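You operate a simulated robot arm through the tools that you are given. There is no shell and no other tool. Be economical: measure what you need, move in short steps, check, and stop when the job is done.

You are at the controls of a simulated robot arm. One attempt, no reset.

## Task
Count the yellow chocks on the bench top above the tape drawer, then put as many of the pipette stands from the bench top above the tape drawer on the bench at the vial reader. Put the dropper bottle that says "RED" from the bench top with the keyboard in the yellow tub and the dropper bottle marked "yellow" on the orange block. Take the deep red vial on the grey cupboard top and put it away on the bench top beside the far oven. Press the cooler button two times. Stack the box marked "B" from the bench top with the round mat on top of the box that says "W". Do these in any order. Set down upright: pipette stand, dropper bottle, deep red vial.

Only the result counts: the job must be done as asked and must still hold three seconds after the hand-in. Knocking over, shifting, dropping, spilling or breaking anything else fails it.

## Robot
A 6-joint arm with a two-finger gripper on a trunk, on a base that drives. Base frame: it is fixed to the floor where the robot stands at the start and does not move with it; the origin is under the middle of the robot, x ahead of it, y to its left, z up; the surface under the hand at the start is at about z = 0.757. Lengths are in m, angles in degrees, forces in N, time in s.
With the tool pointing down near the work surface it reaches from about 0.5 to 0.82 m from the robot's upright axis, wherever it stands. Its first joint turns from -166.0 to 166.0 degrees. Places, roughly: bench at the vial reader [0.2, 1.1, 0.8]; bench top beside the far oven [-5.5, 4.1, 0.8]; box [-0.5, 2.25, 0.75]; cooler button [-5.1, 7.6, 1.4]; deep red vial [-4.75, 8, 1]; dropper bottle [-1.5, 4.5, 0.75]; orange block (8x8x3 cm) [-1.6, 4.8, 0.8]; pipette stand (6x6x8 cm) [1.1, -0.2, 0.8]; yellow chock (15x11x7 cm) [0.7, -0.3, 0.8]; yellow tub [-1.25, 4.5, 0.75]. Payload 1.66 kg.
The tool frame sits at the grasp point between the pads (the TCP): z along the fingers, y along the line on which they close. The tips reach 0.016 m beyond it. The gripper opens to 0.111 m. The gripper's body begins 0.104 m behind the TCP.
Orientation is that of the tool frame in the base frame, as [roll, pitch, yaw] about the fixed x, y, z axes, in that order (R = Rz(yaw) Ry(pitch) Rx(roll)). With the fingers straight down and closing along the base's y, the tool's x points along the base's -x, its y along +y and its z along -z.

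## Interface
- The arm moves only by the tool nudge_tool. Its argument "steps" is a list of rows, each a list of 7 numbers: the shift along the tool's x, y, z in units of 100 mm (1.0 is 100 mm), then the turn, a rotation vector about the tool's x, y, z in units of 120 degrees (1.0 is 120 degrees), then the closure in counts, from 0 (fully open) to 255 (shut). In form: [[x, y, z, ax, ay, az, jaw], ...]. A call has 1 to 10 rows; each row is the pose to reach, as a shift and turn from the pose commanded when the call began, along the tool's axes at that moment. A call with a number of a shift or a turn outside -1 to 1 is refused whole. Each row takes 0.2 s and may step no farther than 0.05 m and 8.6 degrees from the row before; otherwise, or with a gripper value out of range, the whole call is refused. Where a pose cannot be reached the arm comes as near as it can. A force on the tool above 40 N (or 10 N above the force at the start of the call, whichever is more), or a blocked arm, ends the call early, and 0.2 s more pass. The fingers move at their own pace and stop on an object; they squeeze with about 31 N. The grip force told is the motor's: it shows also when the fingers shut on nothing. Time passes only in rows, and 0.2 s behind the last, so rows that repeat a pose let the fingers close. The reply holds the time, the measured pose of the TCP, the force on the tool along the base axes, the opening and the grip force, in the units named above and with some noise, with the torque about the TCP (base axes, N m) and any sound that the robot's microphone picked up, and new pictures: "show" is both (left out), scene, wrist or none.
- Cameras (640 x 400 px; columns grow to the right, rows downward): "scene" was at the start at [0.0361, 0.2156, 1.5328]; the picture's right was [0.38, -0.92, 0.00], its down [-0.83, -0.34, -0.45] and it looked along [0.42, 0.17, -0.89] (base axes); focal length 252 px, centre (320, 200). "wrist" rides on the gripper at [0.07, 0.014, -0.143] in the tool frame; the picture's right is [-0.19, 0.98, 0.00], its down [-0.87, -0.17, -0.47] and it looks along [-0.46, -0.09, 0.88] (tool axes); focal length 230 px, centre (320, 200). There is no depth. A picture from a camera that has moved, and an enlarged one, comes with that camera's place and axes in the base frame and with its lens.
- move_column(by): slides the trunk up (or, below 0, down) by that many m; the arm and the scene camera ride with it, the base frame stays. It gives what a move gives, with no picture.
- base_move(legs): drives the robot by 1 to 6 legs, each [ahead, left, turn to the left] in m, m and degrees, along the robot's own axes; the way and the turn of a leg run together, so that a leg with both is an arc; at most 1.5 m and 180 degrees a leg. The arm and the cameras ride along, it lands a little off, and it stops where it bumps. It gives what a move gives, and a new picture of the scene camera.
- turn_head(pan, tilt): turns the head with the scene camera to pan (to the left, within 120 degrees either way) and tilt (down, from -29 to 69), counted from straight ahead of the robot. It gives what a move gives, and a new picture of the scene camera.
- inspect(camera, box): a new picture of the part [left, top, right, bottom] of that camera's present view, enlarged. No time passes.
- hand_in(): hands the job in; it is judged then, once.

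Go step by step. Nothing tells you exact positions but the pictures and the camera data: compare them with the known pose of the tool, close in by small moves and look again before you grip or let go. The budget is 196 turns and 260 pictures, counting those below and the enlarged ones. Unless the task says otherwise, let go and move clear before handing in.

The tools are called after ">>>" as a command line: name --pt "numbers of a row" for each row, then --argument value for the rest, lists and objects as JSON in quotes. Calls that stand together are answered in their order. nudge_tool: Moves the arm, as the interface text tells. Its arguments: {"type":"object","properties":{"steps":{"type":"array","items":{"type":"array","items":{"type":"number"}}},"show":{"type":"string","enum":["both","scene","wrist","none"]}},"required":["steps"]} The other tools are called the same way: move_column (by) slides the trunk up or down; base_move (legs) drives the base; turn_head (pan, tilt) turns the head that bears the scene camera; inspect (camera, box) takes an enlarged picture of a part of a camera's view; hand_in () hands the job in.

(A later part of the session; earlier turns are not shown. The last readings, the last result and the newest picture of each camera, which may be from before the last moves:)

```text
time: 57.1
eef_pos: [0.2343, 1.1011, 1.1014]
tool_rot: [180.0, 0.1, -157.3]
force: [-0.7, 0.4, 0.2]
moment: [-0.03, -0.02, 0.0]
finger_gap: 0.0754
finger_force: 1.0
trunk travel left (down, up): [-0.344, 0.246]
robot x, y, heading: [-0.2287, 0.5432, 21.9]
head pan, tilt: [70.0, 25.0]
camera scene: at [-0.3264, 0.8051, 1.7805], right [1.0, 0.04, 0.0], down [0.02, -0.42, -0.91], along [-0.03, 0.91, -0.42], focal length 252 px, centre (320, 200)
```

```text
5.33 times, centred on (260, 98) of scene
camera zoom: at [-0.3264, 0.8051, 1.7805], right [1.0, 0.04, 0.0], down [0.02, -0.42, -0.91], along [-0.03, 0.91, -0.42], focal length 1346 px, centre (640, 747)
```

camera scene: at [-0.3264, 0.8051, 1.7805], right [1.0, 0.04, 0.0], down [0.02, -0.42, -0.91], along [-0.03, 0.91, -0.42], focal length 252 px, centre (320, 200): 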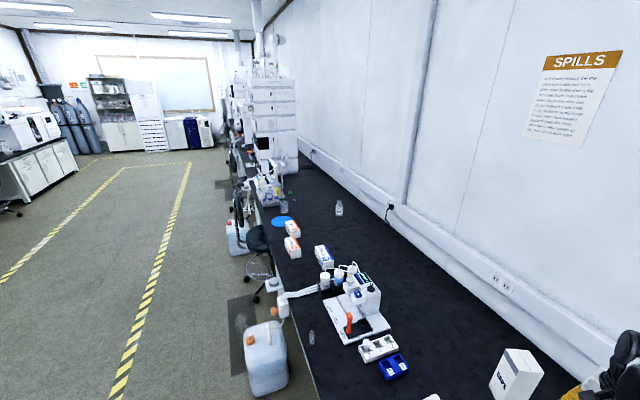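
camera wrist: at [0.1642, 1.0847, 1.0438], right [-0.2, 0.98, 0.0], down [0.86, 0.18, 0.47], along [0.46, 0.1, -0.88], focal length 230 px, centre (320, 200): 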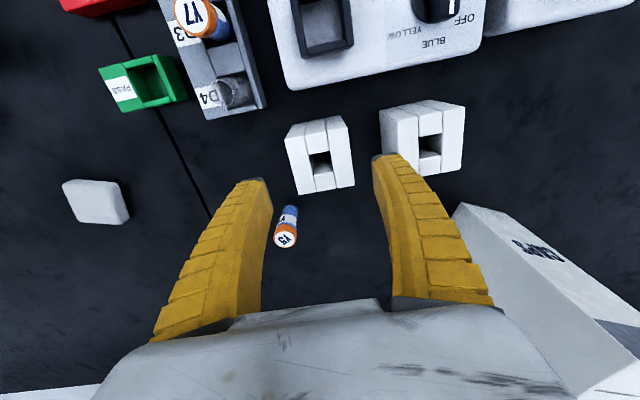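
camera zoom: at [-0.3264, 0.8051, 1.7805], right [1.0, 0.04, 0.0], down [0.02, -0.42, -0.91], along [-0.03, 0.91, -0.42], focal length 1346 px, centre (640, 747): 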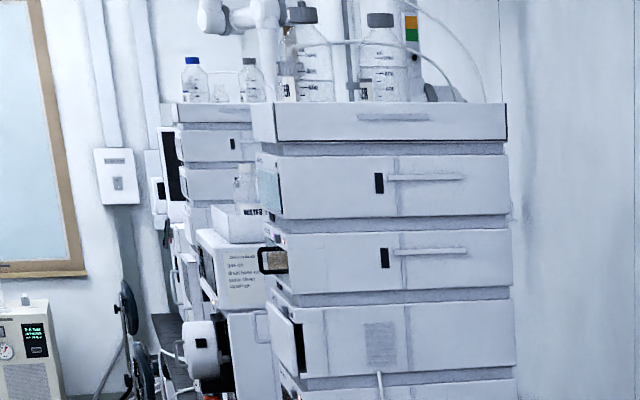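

The boxes read "VIALS B" and what looks like "FILTERS W", with a second orange box behind. I'll back off and drive left, keeping clear of the jug and stool on the floor.

>>> base_move --legs '[[-0.55, 0, 0.3], [0, 0.8, 0]]'

>>> turn_head --pan 40 --tilt 50

```text
time: 64.3
eef_pos: [-0.6183, 1.6359, 1.1012]
tool_rot: [180.0, 0.1, -156.1]
force: [-0.1, -0.3, 0.3]
moment: [0.04, 0.01, 0.04]
finger_gap: 0.0756
finger_force: 0.6
trunk travel left (down, up): [-0.344, 0.246]
robot x, y, heading: [-1.0708, 1.0687, 23.5]
head pan, tilt: [70.0, 25.0]
camera scene: at [-1.172, 1.3282, 1.7804], right [1.0, 0.06, 0.0], down [0.03, -0.42, -0.91], along [-0.06, 0.9, -0.42], focal length 252 px, centre (320, 200)
```

scene: 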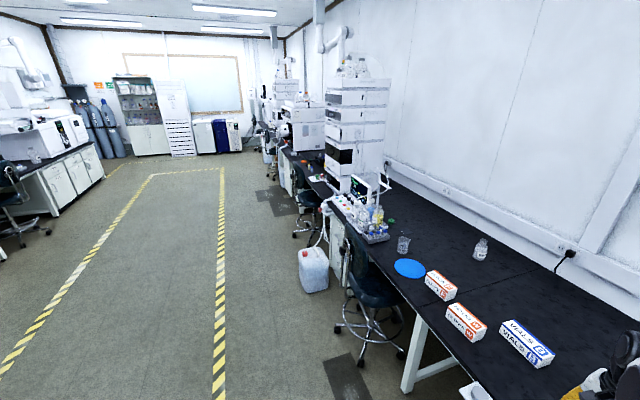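

```text
time: 65.2
eef_pos: [-0.6182, 1.6366, 1.1017]
tool_rot: [-180.0, 0.0, -156.0]
force: [0.3, 0.0, -0.4]
moment: [0.02, 0.02, 0.01]
finger_gap: 0.0756
finger_force: 0.5
trunk travel left (down, up): [-0.344, 0.246]
robot x, y, heading: [-1.0697, 1.065, 23.4]
head pan, tilt: [40.0, 50.0]
camera scene: at [-1.1319, 1.3048, 1.7431], right [0.9, -0.44, 0.0], down [-0.34, -0.69, -0.64], along [0.29, 0.58, -0.77], focal length 252 px, centre (320, 200)
```

scene: 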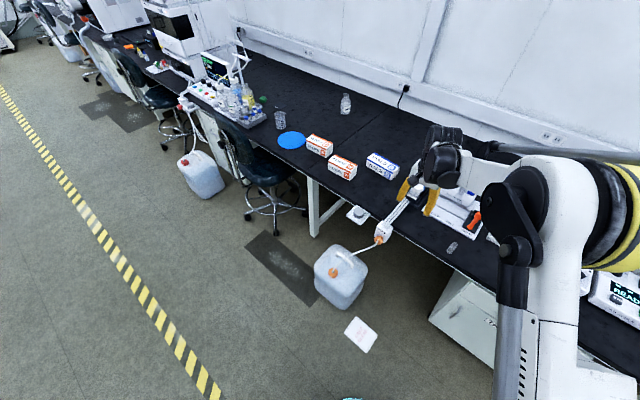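

>>> turn_head --pan 75 --tilt 69

>>> turn_head --pan 15 --tilt 69

```text
time: 66.2
eef_pos: [-0.6181, 1.6349, 1.1007]
tool_rot: [-179.9, 0.2, -156.0]
force: [0.3, -0.4, 1.3]
moment: [-0.02, -0.01, 0.0]
finger_gap: 0.0755
finger_force: 0.7
trunk travel left (down, up): [-0.344, 0.246]
robot x, y, heading: [-1.0681, 1.0682, 23.4]
head pan, tilt: [75.0, 68.8]
camera scene: at [-1.1743, 1.2911, 1.7211], right [0.99, 0.15, 0.0], down [0.14, -0.92, -0.36], along [-0.05, 0.36, -0.93], focal length 252 px, centre (320, 200)
```

scene: 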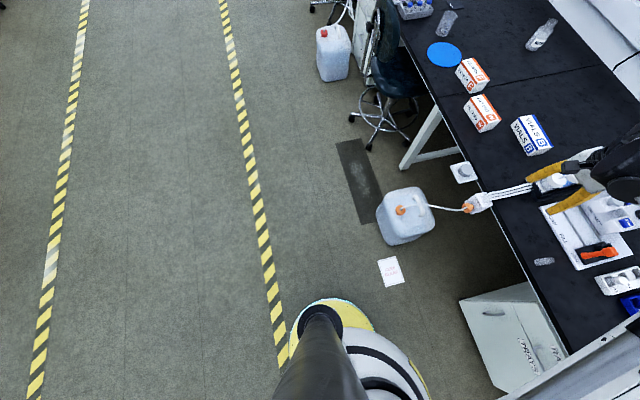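

```text
time: 67.5
eef_pos: [-0.6187, 1.6358, 1.101]
tool_rot: [180.0, 0.1, -155.9]
force: [-0.1, -0.1, 0.2]
moment: [0.02, -0.01, -0.01]
finger_gap: 0.0757
finger_force: 1.3
trunk travel left (down, up): [-0.344, 0.246]
robot x, y, heading: [-1.0669, 1.0701, 23.6]
head pan, tilt: [15.0, 68.8]
camera scene: at [-1.1224, 1.2707, 1.7211], right [0.62, -0.78, 0.0], down [-0.73, -0.58, -0.36], along [0.28, 0.23, -0.93], focal length 252 px, centre (320, 200)
```

scene: 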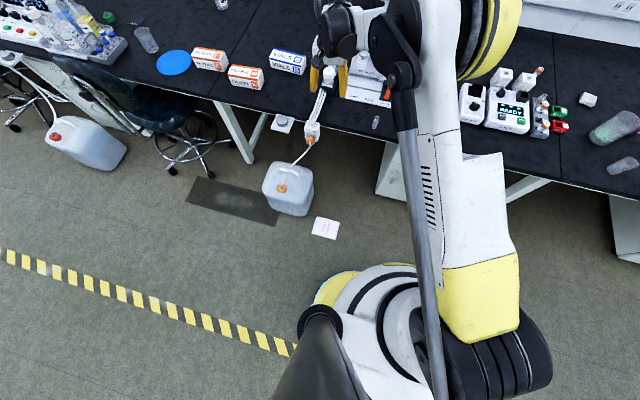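

The jug sits half under the bench, so I can park left of it, between it and the stool. I'll drive left, then ahead, then swing right towards the boxes.

>>> base_move --legs '[[0, 0.98, -1], [0.3, 0, 0], [0, 0, -50]]'

>>> inspect --camera "wrist" --box '[0, 0, 640, 400]'

```text
time: 76.6
eef_pos: [-0.4413, 2.0566, 1.1011]
tool_rot: [-180.0, 0.1, 150.9]
force: [-0.2, 0.1, -0.4]
moment: [0.02, -0.02, 0.01]
finger_gap: 0.076
finger_force: 0.9
trunk travel left (down, up): [-0.344, 0.246]
robot x, y, heading: [-1.1676, 2.0745, -29.6]
head pan, tilt: [15.0, 68.8]
camera scene: at [-1.037, 2.2413, 1.7211], right [-0.25, -0.97, 0.0], down [-0.9, 0.23, -0.36], along [0.35, -0.09, -0.93], focal length 252 px, centre (320, 200)
```

scene: 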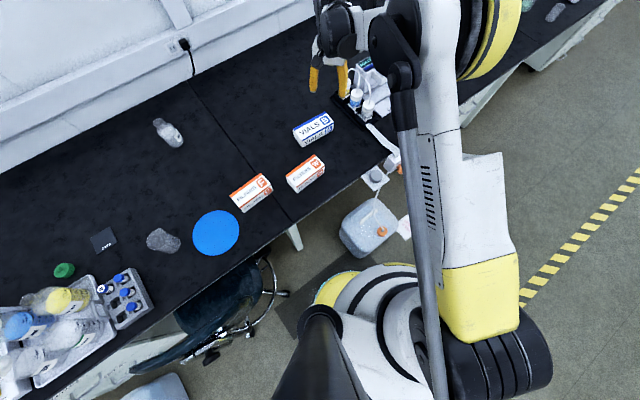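

```text
1.00 times, centred on (320, 200) of wrist (not enlarged: the box is as wide or as high as the picture)
camera zoom: at [-0.495, 2.1026, 1.2435], right [0.64, 0.77, 0.0], down [0.67, -0.57, 0.47], along [0.36, -0.3, -0.88], focal length 230 px, centre (320, 200)
```

zoom: 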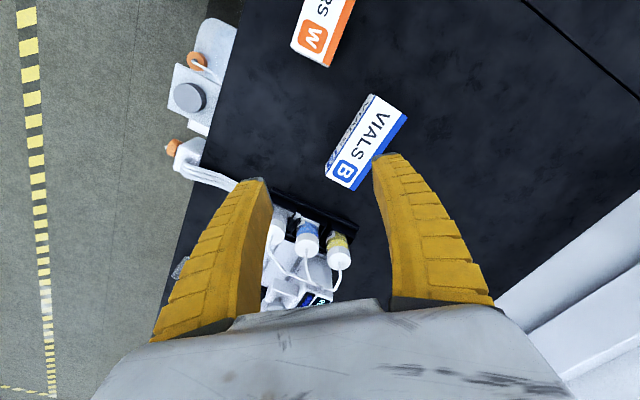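

>>> inspect --camera "wrist" --box '[260, 0, 460, 210]'

>>> inspect --camera "scene" --box '[220, 90, 380, 220]'

```text
1.90 times, centred on (360, 105) of wrist
camera zoom: at [-0.495, 2.1026, 1.2435], right [0.64, 0.77, 0.0], down [0.67, -0.57, 0.47], along [0.36, -0.3, -0.88], focal length 438 px, centre (244, 381)
```

zoom: 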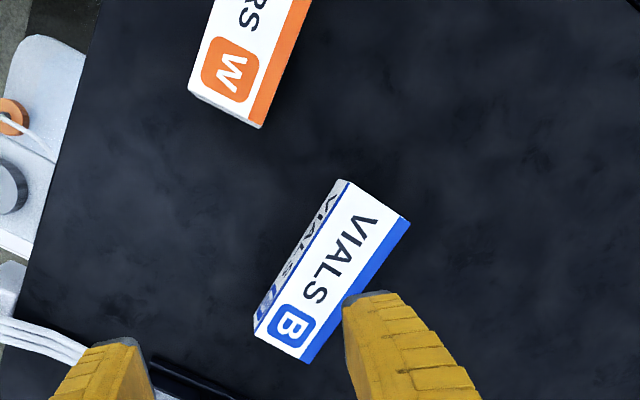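

```text
3.08 times, centred on (300, 155) of scene
camera zoom: at [-1.037, 2.2413, 1.7211], right [-0.25, -0.97, 0.0], down [-0.9, 0.23, -0.36], along [0.35, -0.09, -0.93], focal length 777 px, centre (382, 338)
```

zoom: 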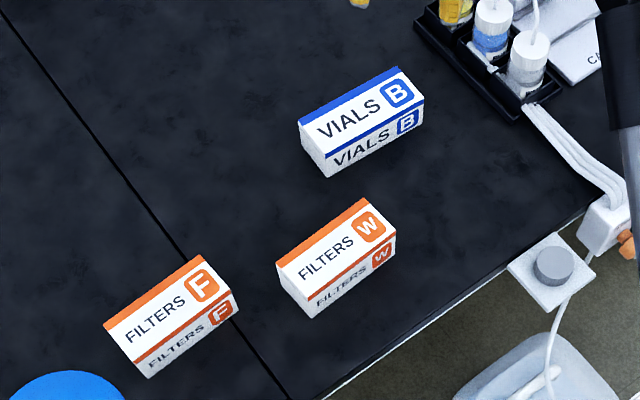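

Letters confirmed: B at about (−0.355, 2.09), W at about (−0.555, 2.18). I'll creep the base 5 cm closer, then align over B.

>>> base_move --legs '[[0.044, 0.025, 0]]'

>>> nudge_tool --pt "-0.1 0.15 0 0 0 0.07 0" --pt "-0.15 0.3 0.2 0 0 0.14 0" --pt "-0.15 0.45 0.5 0 0 0.21 0" --pt "-0.15 0.5 0.8 0 0 0.28 0" --pt "-0.15 0.5 1 0 0 0.342 0" --pt "-0.15 0.5 1 0 0 0.342 0"

```text
time: 77.5
eef_pos: [-0.3892, 2.0583, 1.1007]
tool_rot: [179.9, 0.0, 150.9]
force: [0.5, 0.7, 0.3]
moment: [-0.01, 0.05, -0.02]
finger_gap: 0.0757
finger_force: 0.6
trunk travel left (down, up): [-0.344, 0.246]
robot x, y, heading: [-1.1158, 2.0767, -29.7]
head pan, tilt: [15.0, 68.8]
camera scene: at [-0.9837, 2.241, 1.7209], right [-0.25, -0.97, 0.0], down [-0.9, 0.23, -0.36], along [0.35, -0.09, -0.93], focal length 252 px, centre (320, 200)
```

scene: 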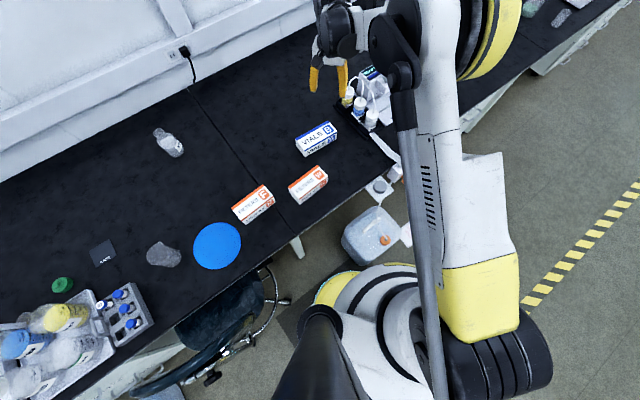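

```text
time: 78.9
eef_pos: [-0.3513, 2.0935, 1.0018]
tool_rot: [179.9, 0.1, 109.7]
force: [-0.4, 0.5, 0.4]
moment: [0.01, 0.01, -0.03]
finger_gap: 0.111
finger_force: 0.0
trunk travel left (down, up): [-0.344, 0.246]
robot x, y, heading: [-1.1133, 2.0792, -29.7]
head pan, tilt: [15.0, 68.8]
camera scene: at [-0.9862, 2.241, 1.7211], right [-0.25, -0.97, 0.0], down [-0.9, 0.23, -0.36], along [0.35, -0.09, -0.93], focal length 252 px, centre (320, 200)
camera wrist: at [-0.3621, 2.162, 1.1424], right [0.99, 0.15, 0.0], down [0.13, -0.87, 0.47], along [0.07, -0.47, -0.88], focal length 230 px, centre (320, 200)
```

scene: 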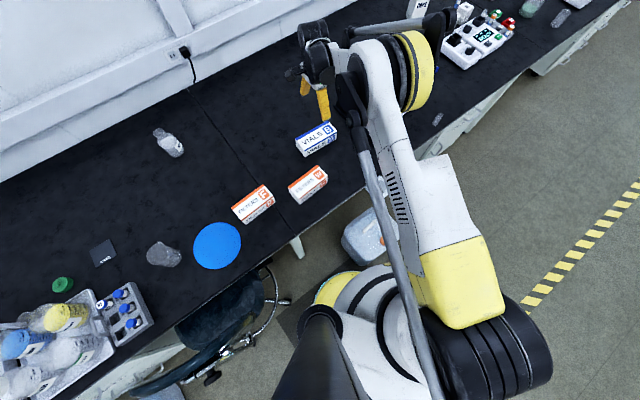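
wrist: 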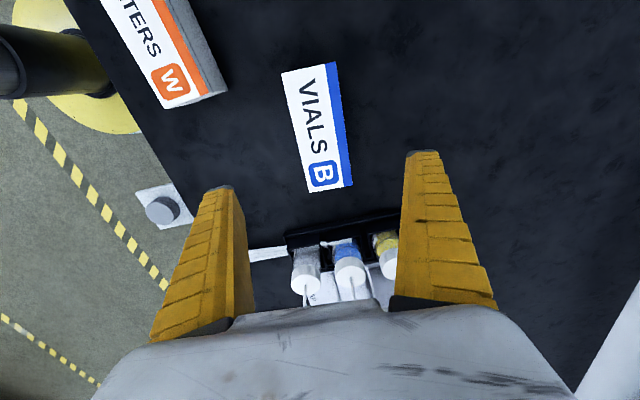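

Well centred and aligned over B. I'll lower with the trunk and grip.

>>> move_column --by -0.15

>>> inspect --camera "wrist" --box '[0, 0, 640, 400]'

```text
time: 80.7
eef_pos: [-0.3511, 2.0917, 0.8507]
tool_rot: [179.9, 0.0, 109.8]
force: [0.5, -0.6, 0.7]
moment: [-0.01, -0.02, -0.03]
finger_gap: 0.1111
finger_force: 0.1
trunk travel left (down, up): [-0.194, 0.396]
robot x, y, heading: [-1.1149, 2.0812, -29.5]
head pan, tilt: [15.0, 68.8]
```

```text
1.00 times, centred on (320, 200) of wrist (not enlarged: the box is as wide or as high as the picture)
camera zoom: at [-0.3622, 2.162, 0.9929], right [0.99, 0.15, 0.0], down [0.14, -0.87, 0.47], along [0.07, -0.47, -0.88], focal length 230 px, centre (320, 200)
```

zoom: 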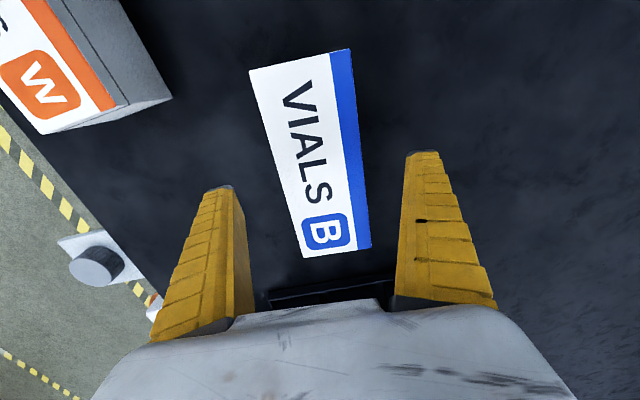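

>>> move_column --by -0.062

>>> nudge_tool --pt "0 0 0 0 0 0 255" --pt "0 0 0 0 0 0 255" --pt "0 0 0 0 0 0 255" --show "wrist"

>>> move_column --by 0.16

```text
time: 81.7
eef_pos: [-0.3509, 2.0935, 0.7872]
tool_rot: [179.9, 0.1, 109.8]
force: [-0.7, 0.5, -0.7]
moment: [-0.02, 0.01, -0.02]
finger_gap: 0.111
finger_force: 0.0
trunk travel left (down, up): [-0.132, 0.458]
robot x, y, heading: [-1.1193, 2.0798, -29.5]
head pan, tilt: [15.0, 68.8]
```

```text
time: 82.5
eef_pos: [-0.3509, 2.0925, 0.7882]
tool_rot: [179.9, 0.1, 109.8]
force: [0.1, -0.6, -0.5]
moment: [-0.02, -0.06, 0.04]
finger_gap: 0.0687
finger_force: 31.6
trunk travel left (down, up): [-0.132, 0.458]
robot x, y, heading: [-1.1175, 2.0789, -29.4]
head pan, tilt: [15.0, 68.8]
camera wrist: at [-0.362, 2.162, 0.9305], right [0.99, 0.15, 0.0], down [0.14, -0.87, 0.47], along [0.07, -0.47, -0.88], focal length 230 px, centre (320, 200)
```

wrist: 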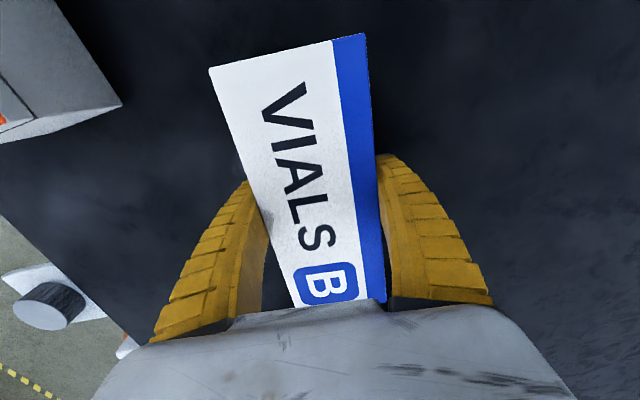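

```text
time: 84.3
eef_pos: [-0.3506, 2.0943, 0.9477]
tool_rot: [179.9, 0.1, 109.8]
force: [0.1, 0.7, -2.9]
moment: [0.01, 0.03, 0.03]
finger_gap: 0.069
finger_force: 31.0
trunk travel left (down, up): [-0.292, 0.298]
robot x, y, heading: [-1.1165, 2.0794, -29.5]
head pan, tilt: [15.0, 68.8]
```

B is held. I'll carry it halfway toward W and re-measure W.

>>> nudge_tool --pt "0.35 -0.3 0 0 0 0 255" --pt "0.6 -0.6 0 0 0 0 255" --pt "0.75 -0.8 0 0 0 0 255" --pt "0.75 -0.8 0 0 0 0 255"

>>> inspect --camera "scene" --box '[230, 90, 390, 220]'

```text
time: 85.3
eef_pos: [-0.4515, 2.1357, 0.947]
tool_rot: [180.0, 0.2, 109.8]
force: [0.3, -0.2, -2.8]
moment: [0.0, 0.03, -0.02]
finger_gap: 0.069
finger_force: 30.9
trunk travel left (down, up): [-0.292, 0.298]
robot x, y, heading: [-1.1152, 2.0751, -29.7]
head pan, tilt: [15.0, 68.8]
camera scene: at [-0.9854, 2.2409, 1.669], right [-0.25, -0.97, 0.0], down [-0.9, 0.23, -0.36], along [0.35, -0.09, -0.93], focal length 252 px, centre (320, 200)
camera wrist: at [-0.4639, 2.2047, 1.0896], right [0.99, 0.15, 0.0], down [0.14, -0.87, 0.47], along [0.07, -0.47, -0.88], focal length 230 px, centre (320, 200)
```

scene: 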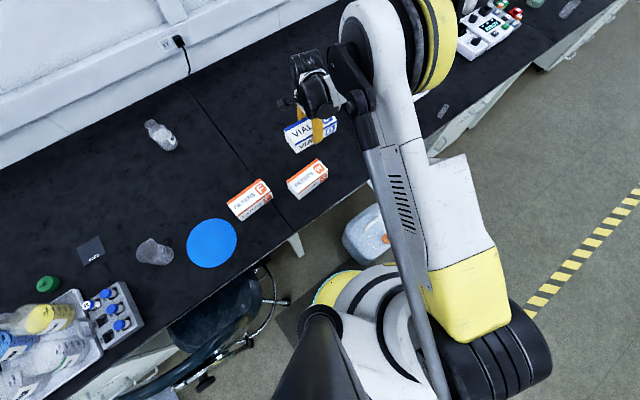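
wrist: 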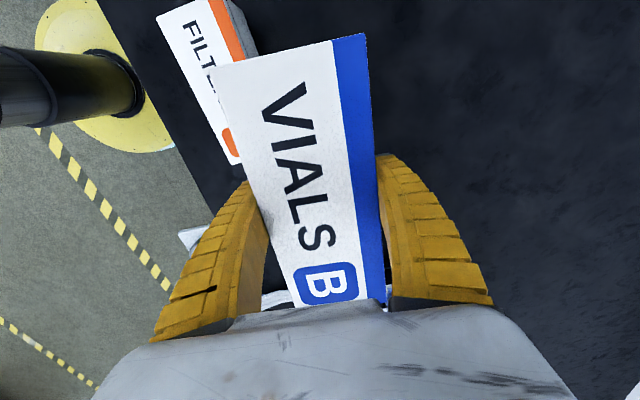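

```text
3.08 times, centred on (310, 155) of scene
camera zoom: at [-0.9854, 2.2409, 1.669], right [-0.25, -0.97, 0.0], down [-0.9, 0.23, -0.36], along [0.35, -0.09, -0.93], focal length 777 px, centre (351, 338)
```

zoom: 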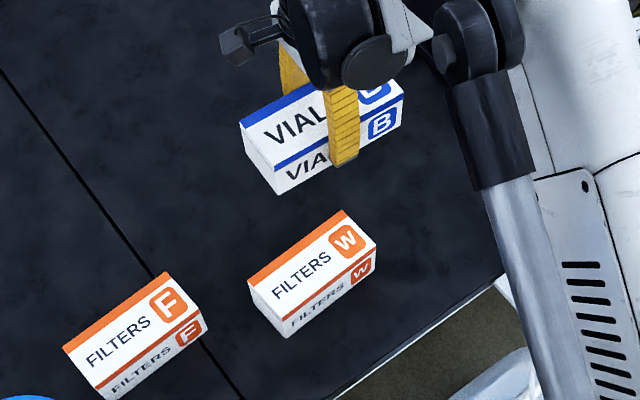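

W's top is about z 0.827, centred at about (−0.560, 2.179) and turned 5.7° from the held box. I'll move over it.

>>> nudge_tool --pt "0.35 -0.35 0 0 0 -0.02 255" --pt "0.65 -0.7 0 0 0 -0.047 255" --pt "0.775 -0.87 0 0 0 -0.047 255" --pt "0.775 -0.87 0 0 0 -0.047 255"

>>> inspect --camera "scene" --box '[230, 90, 390, 220]'

```text
time: 86.3
eef_pos: [-0.5602, 2.1784, 0.9468]
tool_rot: [179.9, 0.0, 115.5]
force: [1.2, -0.6, -3.1]
moment: [0.02, -0.01, -0.01]
finger_gap: 0.0689
finger_force: 30.9
trunk travel left (down, up): [-0.292, 0.298]
robot x, y, heading: [-1.1136, 2.0779, -29.5]
head pan, tilt: [15.0, 68.8]
camera scene: at [-0.9856, 2.2409, 1.669], right [-0.25, -0.97, 0.0], down [-0.9, 0.23, -0.36], along [0.35, -0.09, -0.93], focal length 252 px, centre (320, 200)
camera wrist: at [-0.5787, 2.2468, 1.0888], right [0.97, 0.25, 0.0], down [0.22, -0.85, 0.47], along [0.12, -0.46, -0.88], focal length 230 px, centre (320, 200)
```

scene: 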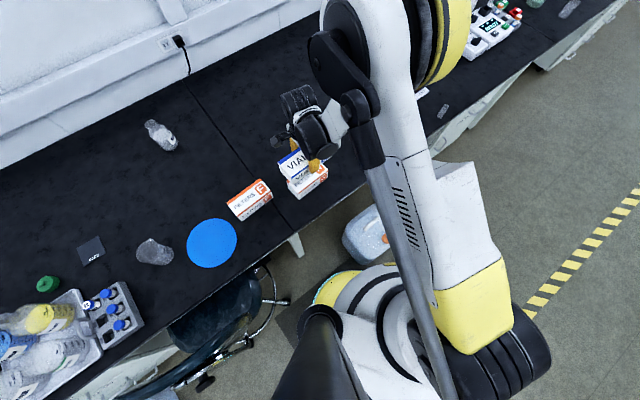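
wrist: 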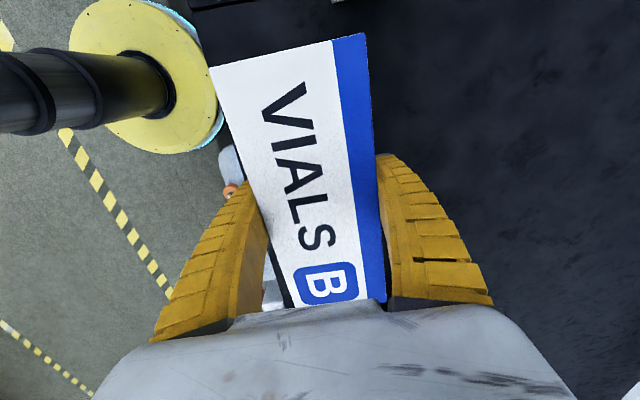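

```text
3.08 times, centred on (310, 155) of scene
camera zoom: at [-0.9856, 2.2409, 1.669], right [-0.25, -0.97, 0.0], down [-0.9, 0.23, -0.36], along [0.35, -0.09, -0.93], focal length 777 px, centre (351, 338)
```

zoom: 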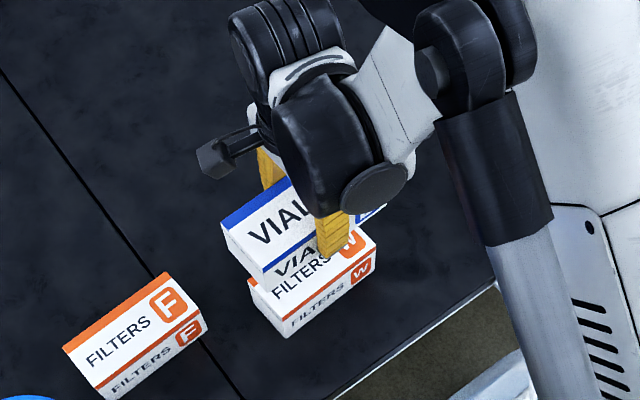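

>>> move_column --by -0.08

>>> inspect --camera "scene" --box '[230, 90, 390, 220]'

```text
time: 87.5
eef_pos: [-0.5602, 2.1785, 0.8655]
tool_rot: [179.9, 0.1, 115.6]
force: [-0.1, 0.6, -3.3]
moment: [0.01, 0.02, -0.01]
finger_gap: 0.0686
finger_force: 30.8
trunk travel left (down, up): [-0.212, 0.378]
robot x, y, heading: [-1.1149, 2.0784, -29.9]
head pan, tilt: [15.0, 68.8]
```

```text
3.08 times, centred on (310, 155) of scene
camera zoom: at [-0.9859, 2.241, 1.5892], right [-0.25, -0.97, 0.0], down [-0.9, 0.23, -0.36], along [0.35, -0.09, -0.93], focal length 777 px, centre (351, 338)
```

zoom: 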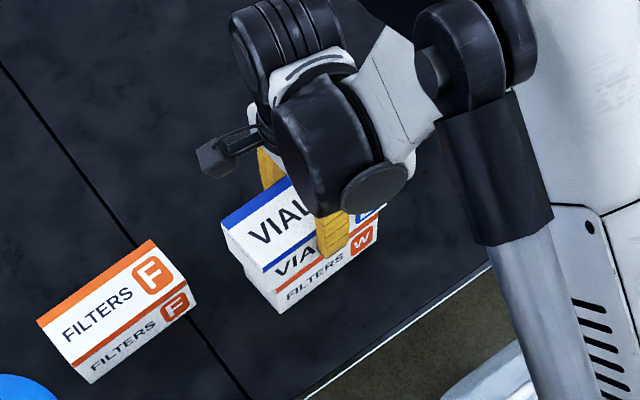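

>>> move_column --by -0.005

>>> move_column --by -0.003

```text
time: 88.0
eef_pos: [-0.5607, 2.1793, 0.8629]
tool_rot: [179.9, 0.0, 115.5]
force: [0.6, -0.6, -3.8]
moment: [0.02, 0.01, 0.03]
finger_gap: 0.0689
finger_force: 31.1
trunk travel left (down, up): [-0.207, 0.383]
robot x, y, heading: [-1.1161, 2.0768, -29.7]
head pan, tilt: [15.0, 68.8]
```

```text
time: 88.5
eef_pos: [-0.5597, 2.1787, 0.858]
tool_rot: [179.9, 0.1, 115.4]
force: [0.3, -0.2, -3.2]
moment: [0.02, -0.03, 0.02]
finger_gap: 0.0687
finger_force: 31.2
trunk travel left (down, up): [-0.204, 0.386]
robot x, y, heading: [-1.1117, 2.0749, -29.6]
head pan, tilt: [15.0, 68.8]
```

>>> move_column --by -0.003

>>> move_column --by -0.003

```text
time: 89.1
eef_pos: [-0.5598, 2.1789, 0.8563]
tool_rot: [179.7, 0.1, 115.5]
force: [7.8, 0.9, 25.5]
moment: [0.06, -0.13, -0.05]
finger_gap: 0.0706
finger_force: 31.0
trunk travel left (down, up): [-0.201, 0.389]
robot x, y, heading: [-1.1131, 2.0778, -29.5]
head pan, tilt: [15.0, 68.8]
```

```text
time: 89.6
eef_pos: [-0.5619, 2.1791, 0.8537]
tool_rot: [179.9, 0.2, 115.4]
force: [3.8, 0.8, 25.1]
moment: [0.06, -0.05, 0.05]
finger_gap: 0.0704
finger_force: 31.3
trunk travel left (down, up): [-0.198, 0.392]
robot x, y, heading: [-1.1122, 2.0784, -29.6]
head pan, tilt: [15.0, 68.8]
```

Firm contact on W. I'll release and rise.

>>> nudge_tool --pt "0 0 0 0 0 0 60" --pt "0 0 0 0 0 0 0" --pt "0 0 0 0 0 0 0" --pt "0 0 -0.4 0 0 0 0" --pt "0 0 -0.8 0 0 0 0" --pt "0 0 -1 0 0 0 0" --show "wrist"

>>> move_column --by 0.15

>>> turn_head --pan 15 --tilt 60

```text
time: 91.0
eef_pos: [-0.5624, 2.1788, 0.9532]
tool_rot: [180.0, 0.1, 115.5]
force: [-0.1, -0.3, 0.0]
moment: [0.0, 0.0, 0.03]
finger_gap: 0.111
finger_force: 0.0
trunk travel left (down, up): [-0.198, 0.392]
robot x, y, heading: [-1.1146, 2.0756, -29.6]
head pan, tilt: [15.0, 68.8]
camera wrist: at [-0.5804, 2.2468, 1.0955], right [0.97, 0.25, 0.0], down [0.22, -0.85, 0.47], along [0.12, -0.46, -0.88], focal length 230 px, centre (320, 200)
```

wrist: 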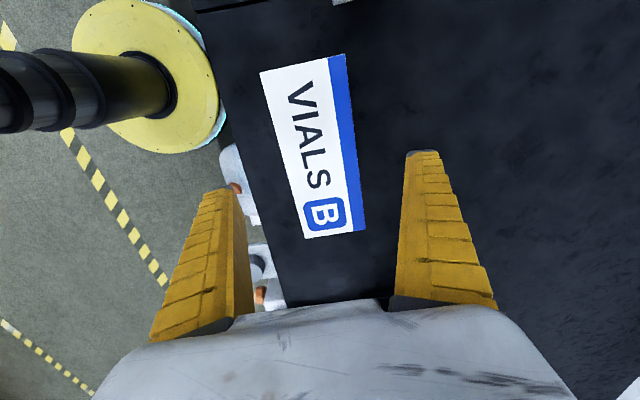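

```text
time: 92.7
eef_pos: [-0.5616, 2.1778, 1.1025]
tool_rot: [179.9, 0.0, 115.4]
force: [-0.1, 0.5, -0.2]
moment: [0.0, 0.0, 0.01]
finger_gap: 0.1109
finger_force: 0.0
trunk travel left (down, up): [-0.348, 0.242]
robot x, y, heading: [-1.1126, 2.0756, -29.4]
head pan, tilt: [15.0, 68.8]
```

```text
time: 93.4
eef_pos: [-0.5604, 2.179, 1.1032]
tool_rot: [179.8, 0.1, 115.5]
force: [0.2, 0.2, 1.4]
moment: [-0.01, 0.01, 0.0]
finger_gap: 0.1108
finger_force: 0.0
trunk travel left (down, up): [-0.348, 0.242]
robot x, y, heading: [-1.1171, 2.0777, -29.8]
head pan, tilt: [15.0, 60.0]
camera scene: at [-0.9756, 2.2383, 1.7344], right [-0.25, -0.97, 0.0], down [-0.84, 0.22, -0.5], along [0.48, -0.13, -0.87], focal length 252 px, centre (320, 200)
```

scene: 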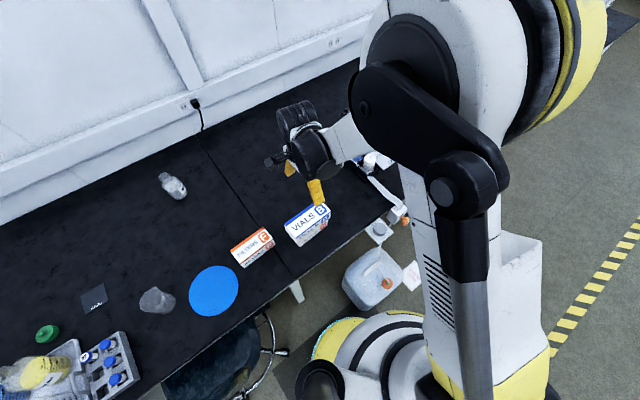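

B sits squarely on W. Now to the keyboard bench: I'll square up, back off, and drive left, looking ahead.

>>> base_move --legs '[[0, 0, 52], [-0.6, 0, 0], [0, 1.0, 0]]'

>>> turn_head --pan 60 --tilt 35

```text
time: 104.0
eef_pos: [-1.8164, 3.2581, 1.1035]
tool_rot: [179.9, 0.1, 168.6]
force: [0.2, -0.5, 0.0]
moment: [0.0, -0.03, -0.01]
finger_gap: 0.1108
finger_force: 0.0
trunk travel left (down, up): [-0.348, 0.242]
robot x, y, heading: [-2.0675, 2.7532, 23.8]
head pan, tilt: [15.0, 60.0]
camera scene: at [-2.113, 2.9656, 1.7344], right [0.62, -0.78, 0.0], down [-0.68, -0.54, -0.5], along [0.39, 0.31, -0.87], focal length 252 px, centre (320, 200)
```

scene: 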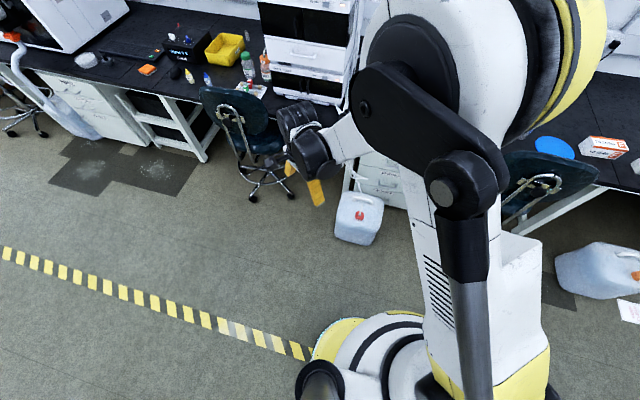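

```text
time: 105.1
eef_pos: [-1.8176, 3.2588, 1.1045]
tool_rot: [179.9, 0.2, 168.7]
force: [0.4, 0.1, -0.6]
moment: [-0.04, -0.04, 0.02]
finger_gap: 0.1108
finger_force: 0.0
trunk travel left (down, up): [-0.348, 0.242]
robot x, y, heading: [-2.0701, 2.7585, 23.6]
head pan, tilt: [60.0, 35.0]
camera scene: at [-2.1549, 3.0111, 1.7687], right [0.99, -0.11, 0.0], down [-0.07, -0.57, -0.82], along [0.09, 0.81, -0.57], focal length 252 px, centre (320, 200)
```

scene: 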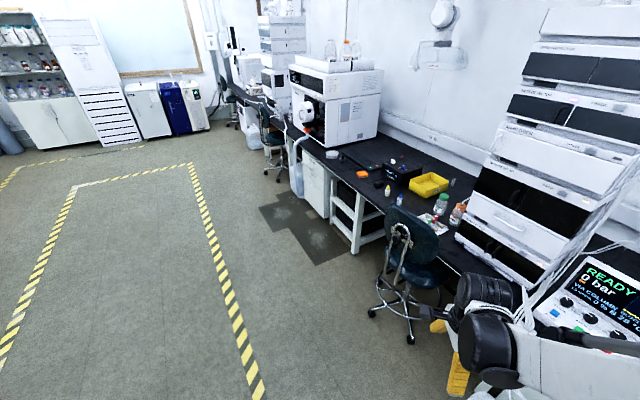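

>>> inspect --camera "scene" --box '[320, 130, 500, 240]'

>>> inspect --camera "scene" --box '[190, 0, 400, 180]'

```text
3.56 times, centred on (410, 185) of scene
camera zoom: at [-2.1549, 3.0111, 1.7687], right [0.99, -0.11, 0.0], down [-0.07, -0.57, -0.82], along [0.09, 0.81, -0.57], focal length 897 px, centre (0, 253)
```

zoom: 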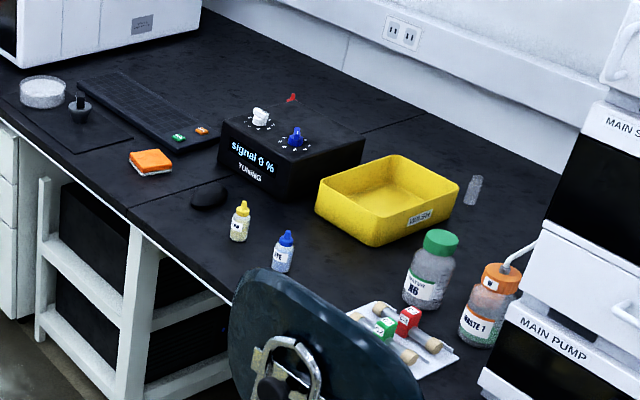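

```text
2.22 times, centred on (295, 90) of scene
camera zoom: at [-2.1549, 3.0111, 1.7687], right [0.99, -0.11, 0.0], down [-0.07, -0.57, -0.82], along [0.09, 0.81, -0.57], focal length 561 px, centre (376, 444)
```

zoom: 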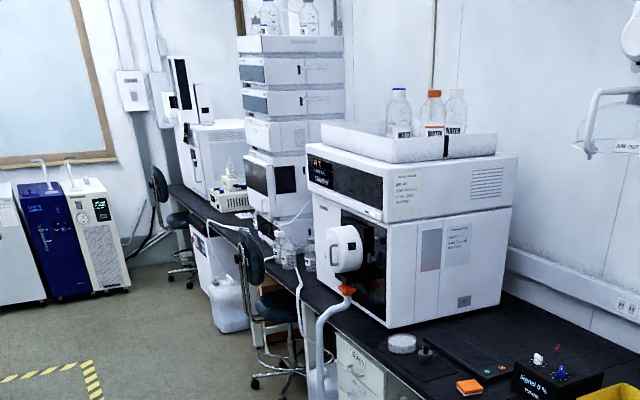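

The two dropper bottles (yellow cap, blue cap), yellow tub and orange block are in view. I'll swing the arm right, drive left and approach this bench, staying clear of the stool, and read labels up close.

>>> base_move --legs '[[0, 0, -45], [-0.943, 0.98, 0], [0.33, 0.32, 0]]'

>>> turn_head --pan 45 --tilt 45

```text
time: 116.3
eef_pos: [-1.6054, 4.3429, 1.1023]
tool_rot: [180.0, 0.2, 122.5]
force: [0.8, -0.2, -1.2]
moment: [0.01, 0.01, -0.02]
finger_gap: 0.1109
finger_force: 0.0
trunk travel left (down, up): [-0.348, 0.242]
robot x, y, heading: [-2.1418, 4.1737, -22.4]
head pan, tilt: [60.0, 35.0]
camera scene: at [-2.0187, 4.4129, 1.7686], right [0.61, -0.79, 0.0], down [-0.46, -0.35, -0.82], along [0.65, 0.5, -0.57], focal length 252 px, centre (320, 200)
```

scene: 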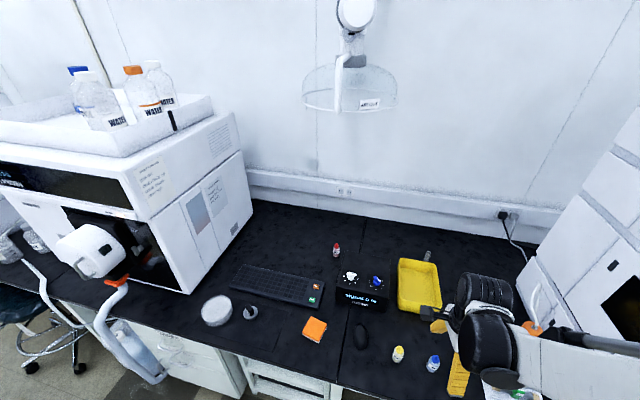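

```text
time: 117.1
eef_pos: [-1.6052, 4.3431, 1.1029]
tool_rot: [179.8, 0.2, 122.6]
force: [0.4, 0.3, -0.3]
moment: [0.0, 0.0, 0.02]
finger_gap: 0.1108
finger_force: 0.0
trunk travel left (down, up): [-0.348, 0.242]
robot x, y, heading: [-2.1461, 4.1703, -22.8]
head pan, tilt: [45.0, 45.0]
camera scene: at [-2.0143, 4.3902, 1.754], right [0.38, -0.92, 0.0], down [-0.65, -0.27, -0.71], along [0.65, 0.27, -0.71], focal length 252 px, centre (320, 200)
```

scene: 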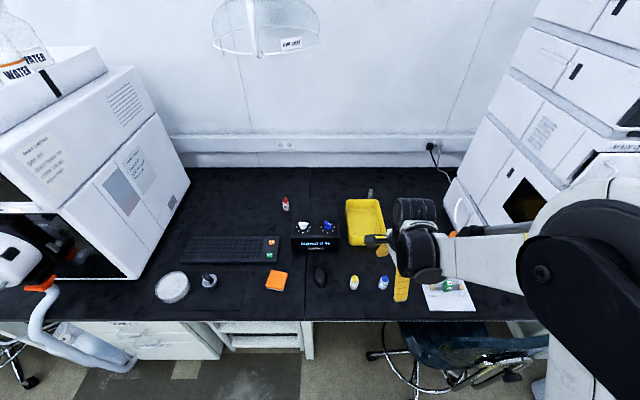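

A third bottle with a red cap stands behind the keyboard. I'll zoom to read all labels.

>>> inspect --camera "scene" --box '[335, 265, 405, 305]'

>>> inspect --camera "scene" --box '[255, 180, 325, 225]'

>>> inspect --camera "wrist" --box '[0, 0, 640, 400]'

```text
9.14 times, centred on (370, 285) of scene
camera zoom: at [-2.0143, 4.3902, 1.754], right [0.38, -0.92, 0.0], down [-0.65, -0.27, -0.71], along [0.65, 0.27, -0.71], focal length 2308 px, centre (-137, -577)
```

zoom: 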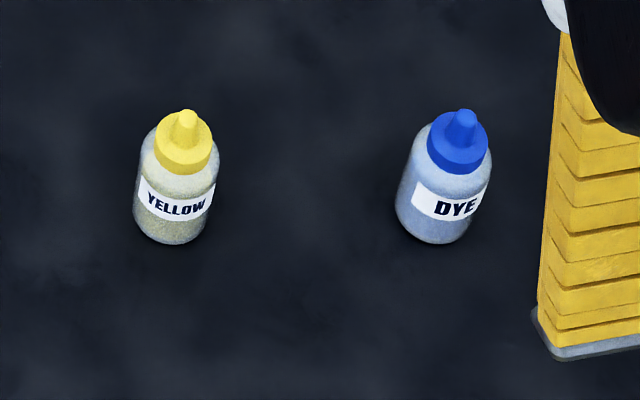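

```text
8.89 times, centred on (290, 202) of scene
camera zoom: at [-2.0143, 4.3902, 1.754], right [0.38, -0.92, 0.0], down [-0.65, -0.27, -0.71], along [0.65, 0.27, -0.71], focal length 2244 px, centre (587, 178)
```

zoom: 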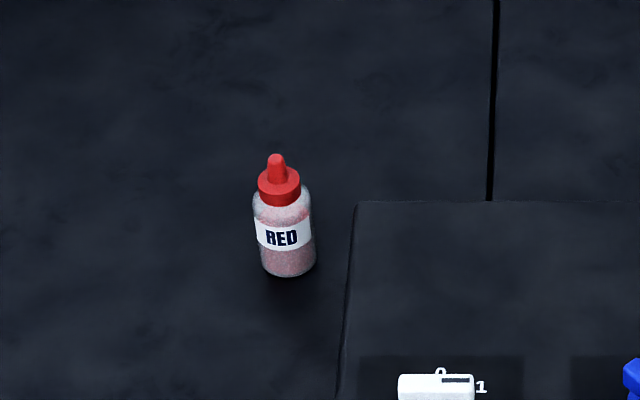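

```text
1.00 times, centred on (320, 200) of wrist (not enlarged: the box is as wide or as high as the picture)
camera zoom: at [-1.6323, 4.4073, 1.2452], right [0.93, 0.37, 0.0], down [0.32, -0.82, 0.47], along [0.18, -0.44, -0.88], focal length 230 px, centre (320, 200)
```

zoom: 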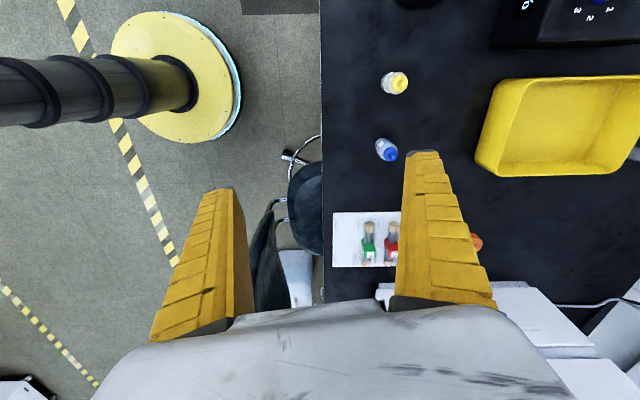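

"YELLOW" is the yellow-capped bottle, "RED" the red-capped one behind the keyboard, and the blue one says "DYE". I'll go over the YELLOW bottle.

>>> nudge_tool --pt "0.15 0.4 0.1 0 0 0 0" --pt "0.3 0.8 0.3 0 0 0 0" --pt "0.39 1 0.6 0 0 0 0" --pt "0.39 1 1.0 0 0 0 0" --pt "0.39 1 1.0 0 0 0 0" --show "wrist"

```text
time: 118.3
eef_pos: [-1.5416, 4.4286, 1.0031]
tool_rot: [179.9, 0.1, 122.7]
force: [0.2, 0.7, 0.2]
moment: [0.03, 0.01, -0.01]
finger_gap: 0.1109
finger_force: 0.1
trunk travel left (down, up): [-0.348, 0.242]
robot x, y, heading: [-2.1387, 4.174, -22.6]
head pan, tilt: [45.0, 45.0]
camera wrist: at [-1.5694, 4.4939, 1.146], right [0.93, 0.37, 0.0], down [0.32, -0.82, 0.47], along [0.18, -0.44, -0.88], focal length 230 px, centre (320, 200)
```

wrist: 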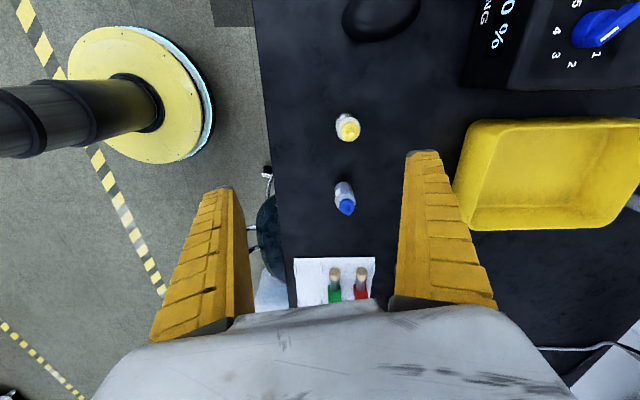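

>>> nudge_tool --pt "0.04 0.4 0.2 0 0 0 0" --pt "0.04 0.4 0.6 0 0 0 0" --pt "0.04 0.4 0.8 0 0 0 0" --pt "0.04 0.4 0.8 0 0 0 0" --show "wrist"

```text
time: 119.3
eef_pos: [-1.5112, 4.4525, 0.9239]
tool_rot: [179.9, 0.1, 122.4]
force: [0.1, 0.2, -0.4]
moment: [-0.03, 0.04, 0.0]
finger_gap: 0.1109
finger_force: 0.1
trunk travel left (down, up): [-0.348, 0.242]
robot x, y, heading: [-2.143, 4.1721, -22.7]
head pan, tilt: [45.0, 45.0]
camera wrist: at [-1.5375, 4.5173, 1.0664], right [0.93, 0.37, 0.0], down [0.32, -0.82, 0.47], along [0.18, -0.44, -0.88], focal length 230 px, centre (320, 200)
```

wrist: 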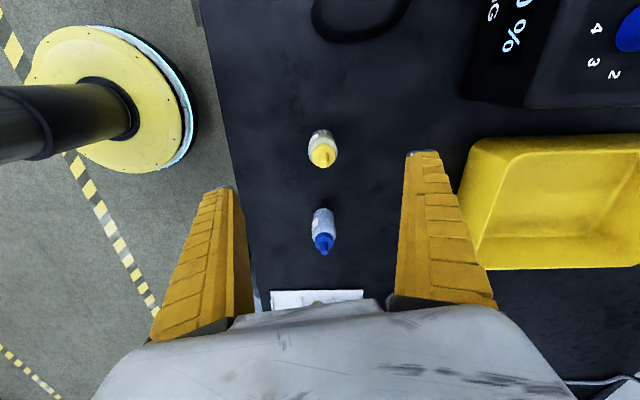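

Centred over YELLOW. Lower and grip gently at body height.

>>> nudge_tool --pt "0.02 0.03 0 0 0 0 60" --pt "0.02 0.03 0 0 0 0 60" --show "none"

>>> move_column --by -0.123

>>> nudge_tool --pt "0 0 0 0 0 0 255" --pt "0 0 0 0 0 0 255" --pt "0 0 0 0 0 0 255" --show "wrist"

>>> move_column --by 0.15

```text
time: 119.9
eef_pos: [-1.509, 4.4571, 0.924]
tool_rot: [179.9, 0.1, 122.5]
force: [0.0, 0.3, 0.5]
moment: [0.01, 0.01, 0.0]
finger_gap: 0.086
finger_force: 0.1
trunk travel left (down, up): [-0.348, 0.242]
robot x, y, heading: [-2.1453, 4.1752, -22.7]
head pan, tilt: [45.0, 45.0]
```

```text
time: 121.4
eef_pos: [-1.5093, 4.4557, 0.8013]
tool_rot: [179.8, 0.1, 122.5]
force: [0.2, -1.0, -0.8]
moment: [-0.01, 0.0, -0.01]
finger_gap: 0.086
finger_force: 0.4
trunk travel left (down, up): [-0.225, 0.365]
robot x, y, heading: [-2.1432, 4.1717, -22.7]
head pan, tilt: [45.0, 45.0]
```

```text
time: 122.2
eef_pos: [-1.5104, 4.4549, 0.8015]
tool_rot: [-180.0, 0.2, 122.7]
force: [0.8, 1.3, 8.6]
moment: [0.07, 0.01, -0.01]
finger_gap: 0.0295
finger_force: 30.8
trunk travel left (down, up): [-0.225, 0.365]
robot x, y, heading: [-2.1403, 4.1743, -22.7]
head pan, tilt: [45.0, 45.0]
camera wrist: at [-1.5361, 4.5212, 0.9438], right [0.93, 0.37, 0.0], down [0.32, -0.82, 0.47], along [0.18, -0.44, -0.88], focal length 230 px, centre (320, 200)
```

wrist: 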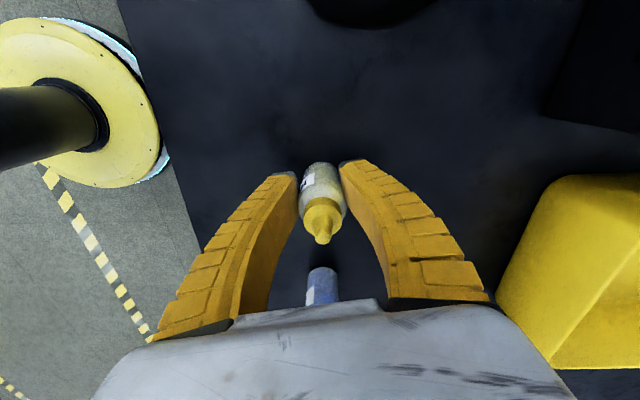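

```text
time: 124.0
eef_pos: [-1.5084, 4.4569, 0.9509]
tool_rot: [179.9, 0.1, 122.5]
force: [-0.5, 1.4, -0.4]
moment: [-0.03, 0.02, 0.01]
finger_gap: 0.0279
finger_force: 30.7
trunk travel left (down, up): [-0.375, 0.215]
robot x, y, heading: [-2.141, 4.1753, -22.6]
head pan, tilt: [45.0, 45.0]
```

Bottle is held. I'll turn the base to swing it toward the orange block.

>>> base_move --legs '[[0, 0, 22]]'

>>> inspect --camera "wrist" --box '[0, 0, 640, 400]'

```text
time: 125.5
eef_pos: [-1.6625, 4.674, 0.9513]
tool_rot: [180.0, 0.1, 144.8]
force: [0.4, 0.1, -0.2]
moment: [-0.03, -0.03, 0.0]
finger_gap: 0.028
finger_force: 31.1
trunk travel left (down, up): [-0.375, 0.215]
robot x, y, heading: [-2.1445, 4.1749, -0.3]
head pan, tilt: [45.0, 45.0]
camera scene: at [-2.1051, 4.4235, 1.7809], right [0.7, -0.71, 0.0], down [-0.5, -0.5, -0.71], along [0.5, 0.5, -0.71], focal length 252 px, centre (320, 200)
```

scene: 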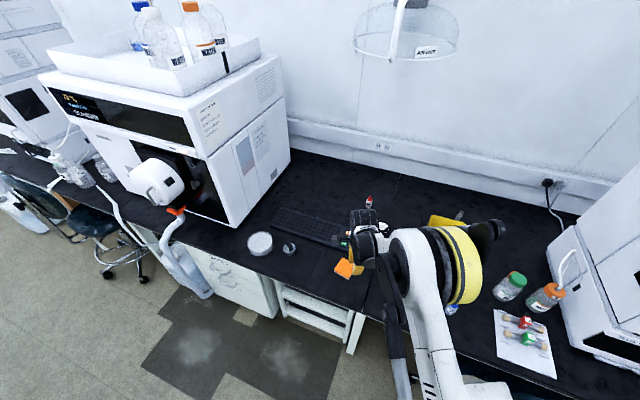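

```text
1.00 times, centred on (320, 200) of wrist (not enlarged: the box is as wide or as high as the picture)
camera zoom: at [-1.7123, 4.7247, 1.0932], right [0.72, 0.69, 0.0], down [0.61, -0.64, 0.47], along [0.33, -0.34, -0.88], focal length 230 px, centre (320, 200)
```

zoom: 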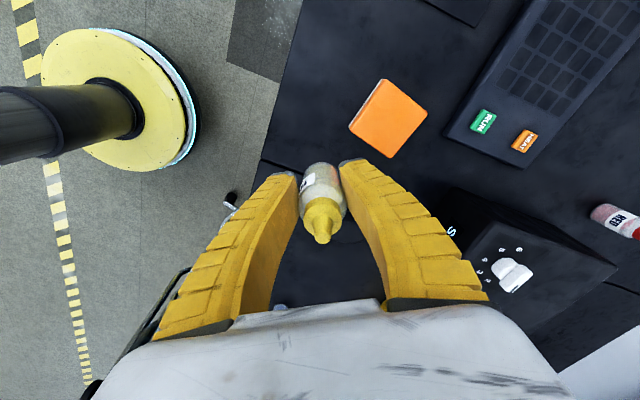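

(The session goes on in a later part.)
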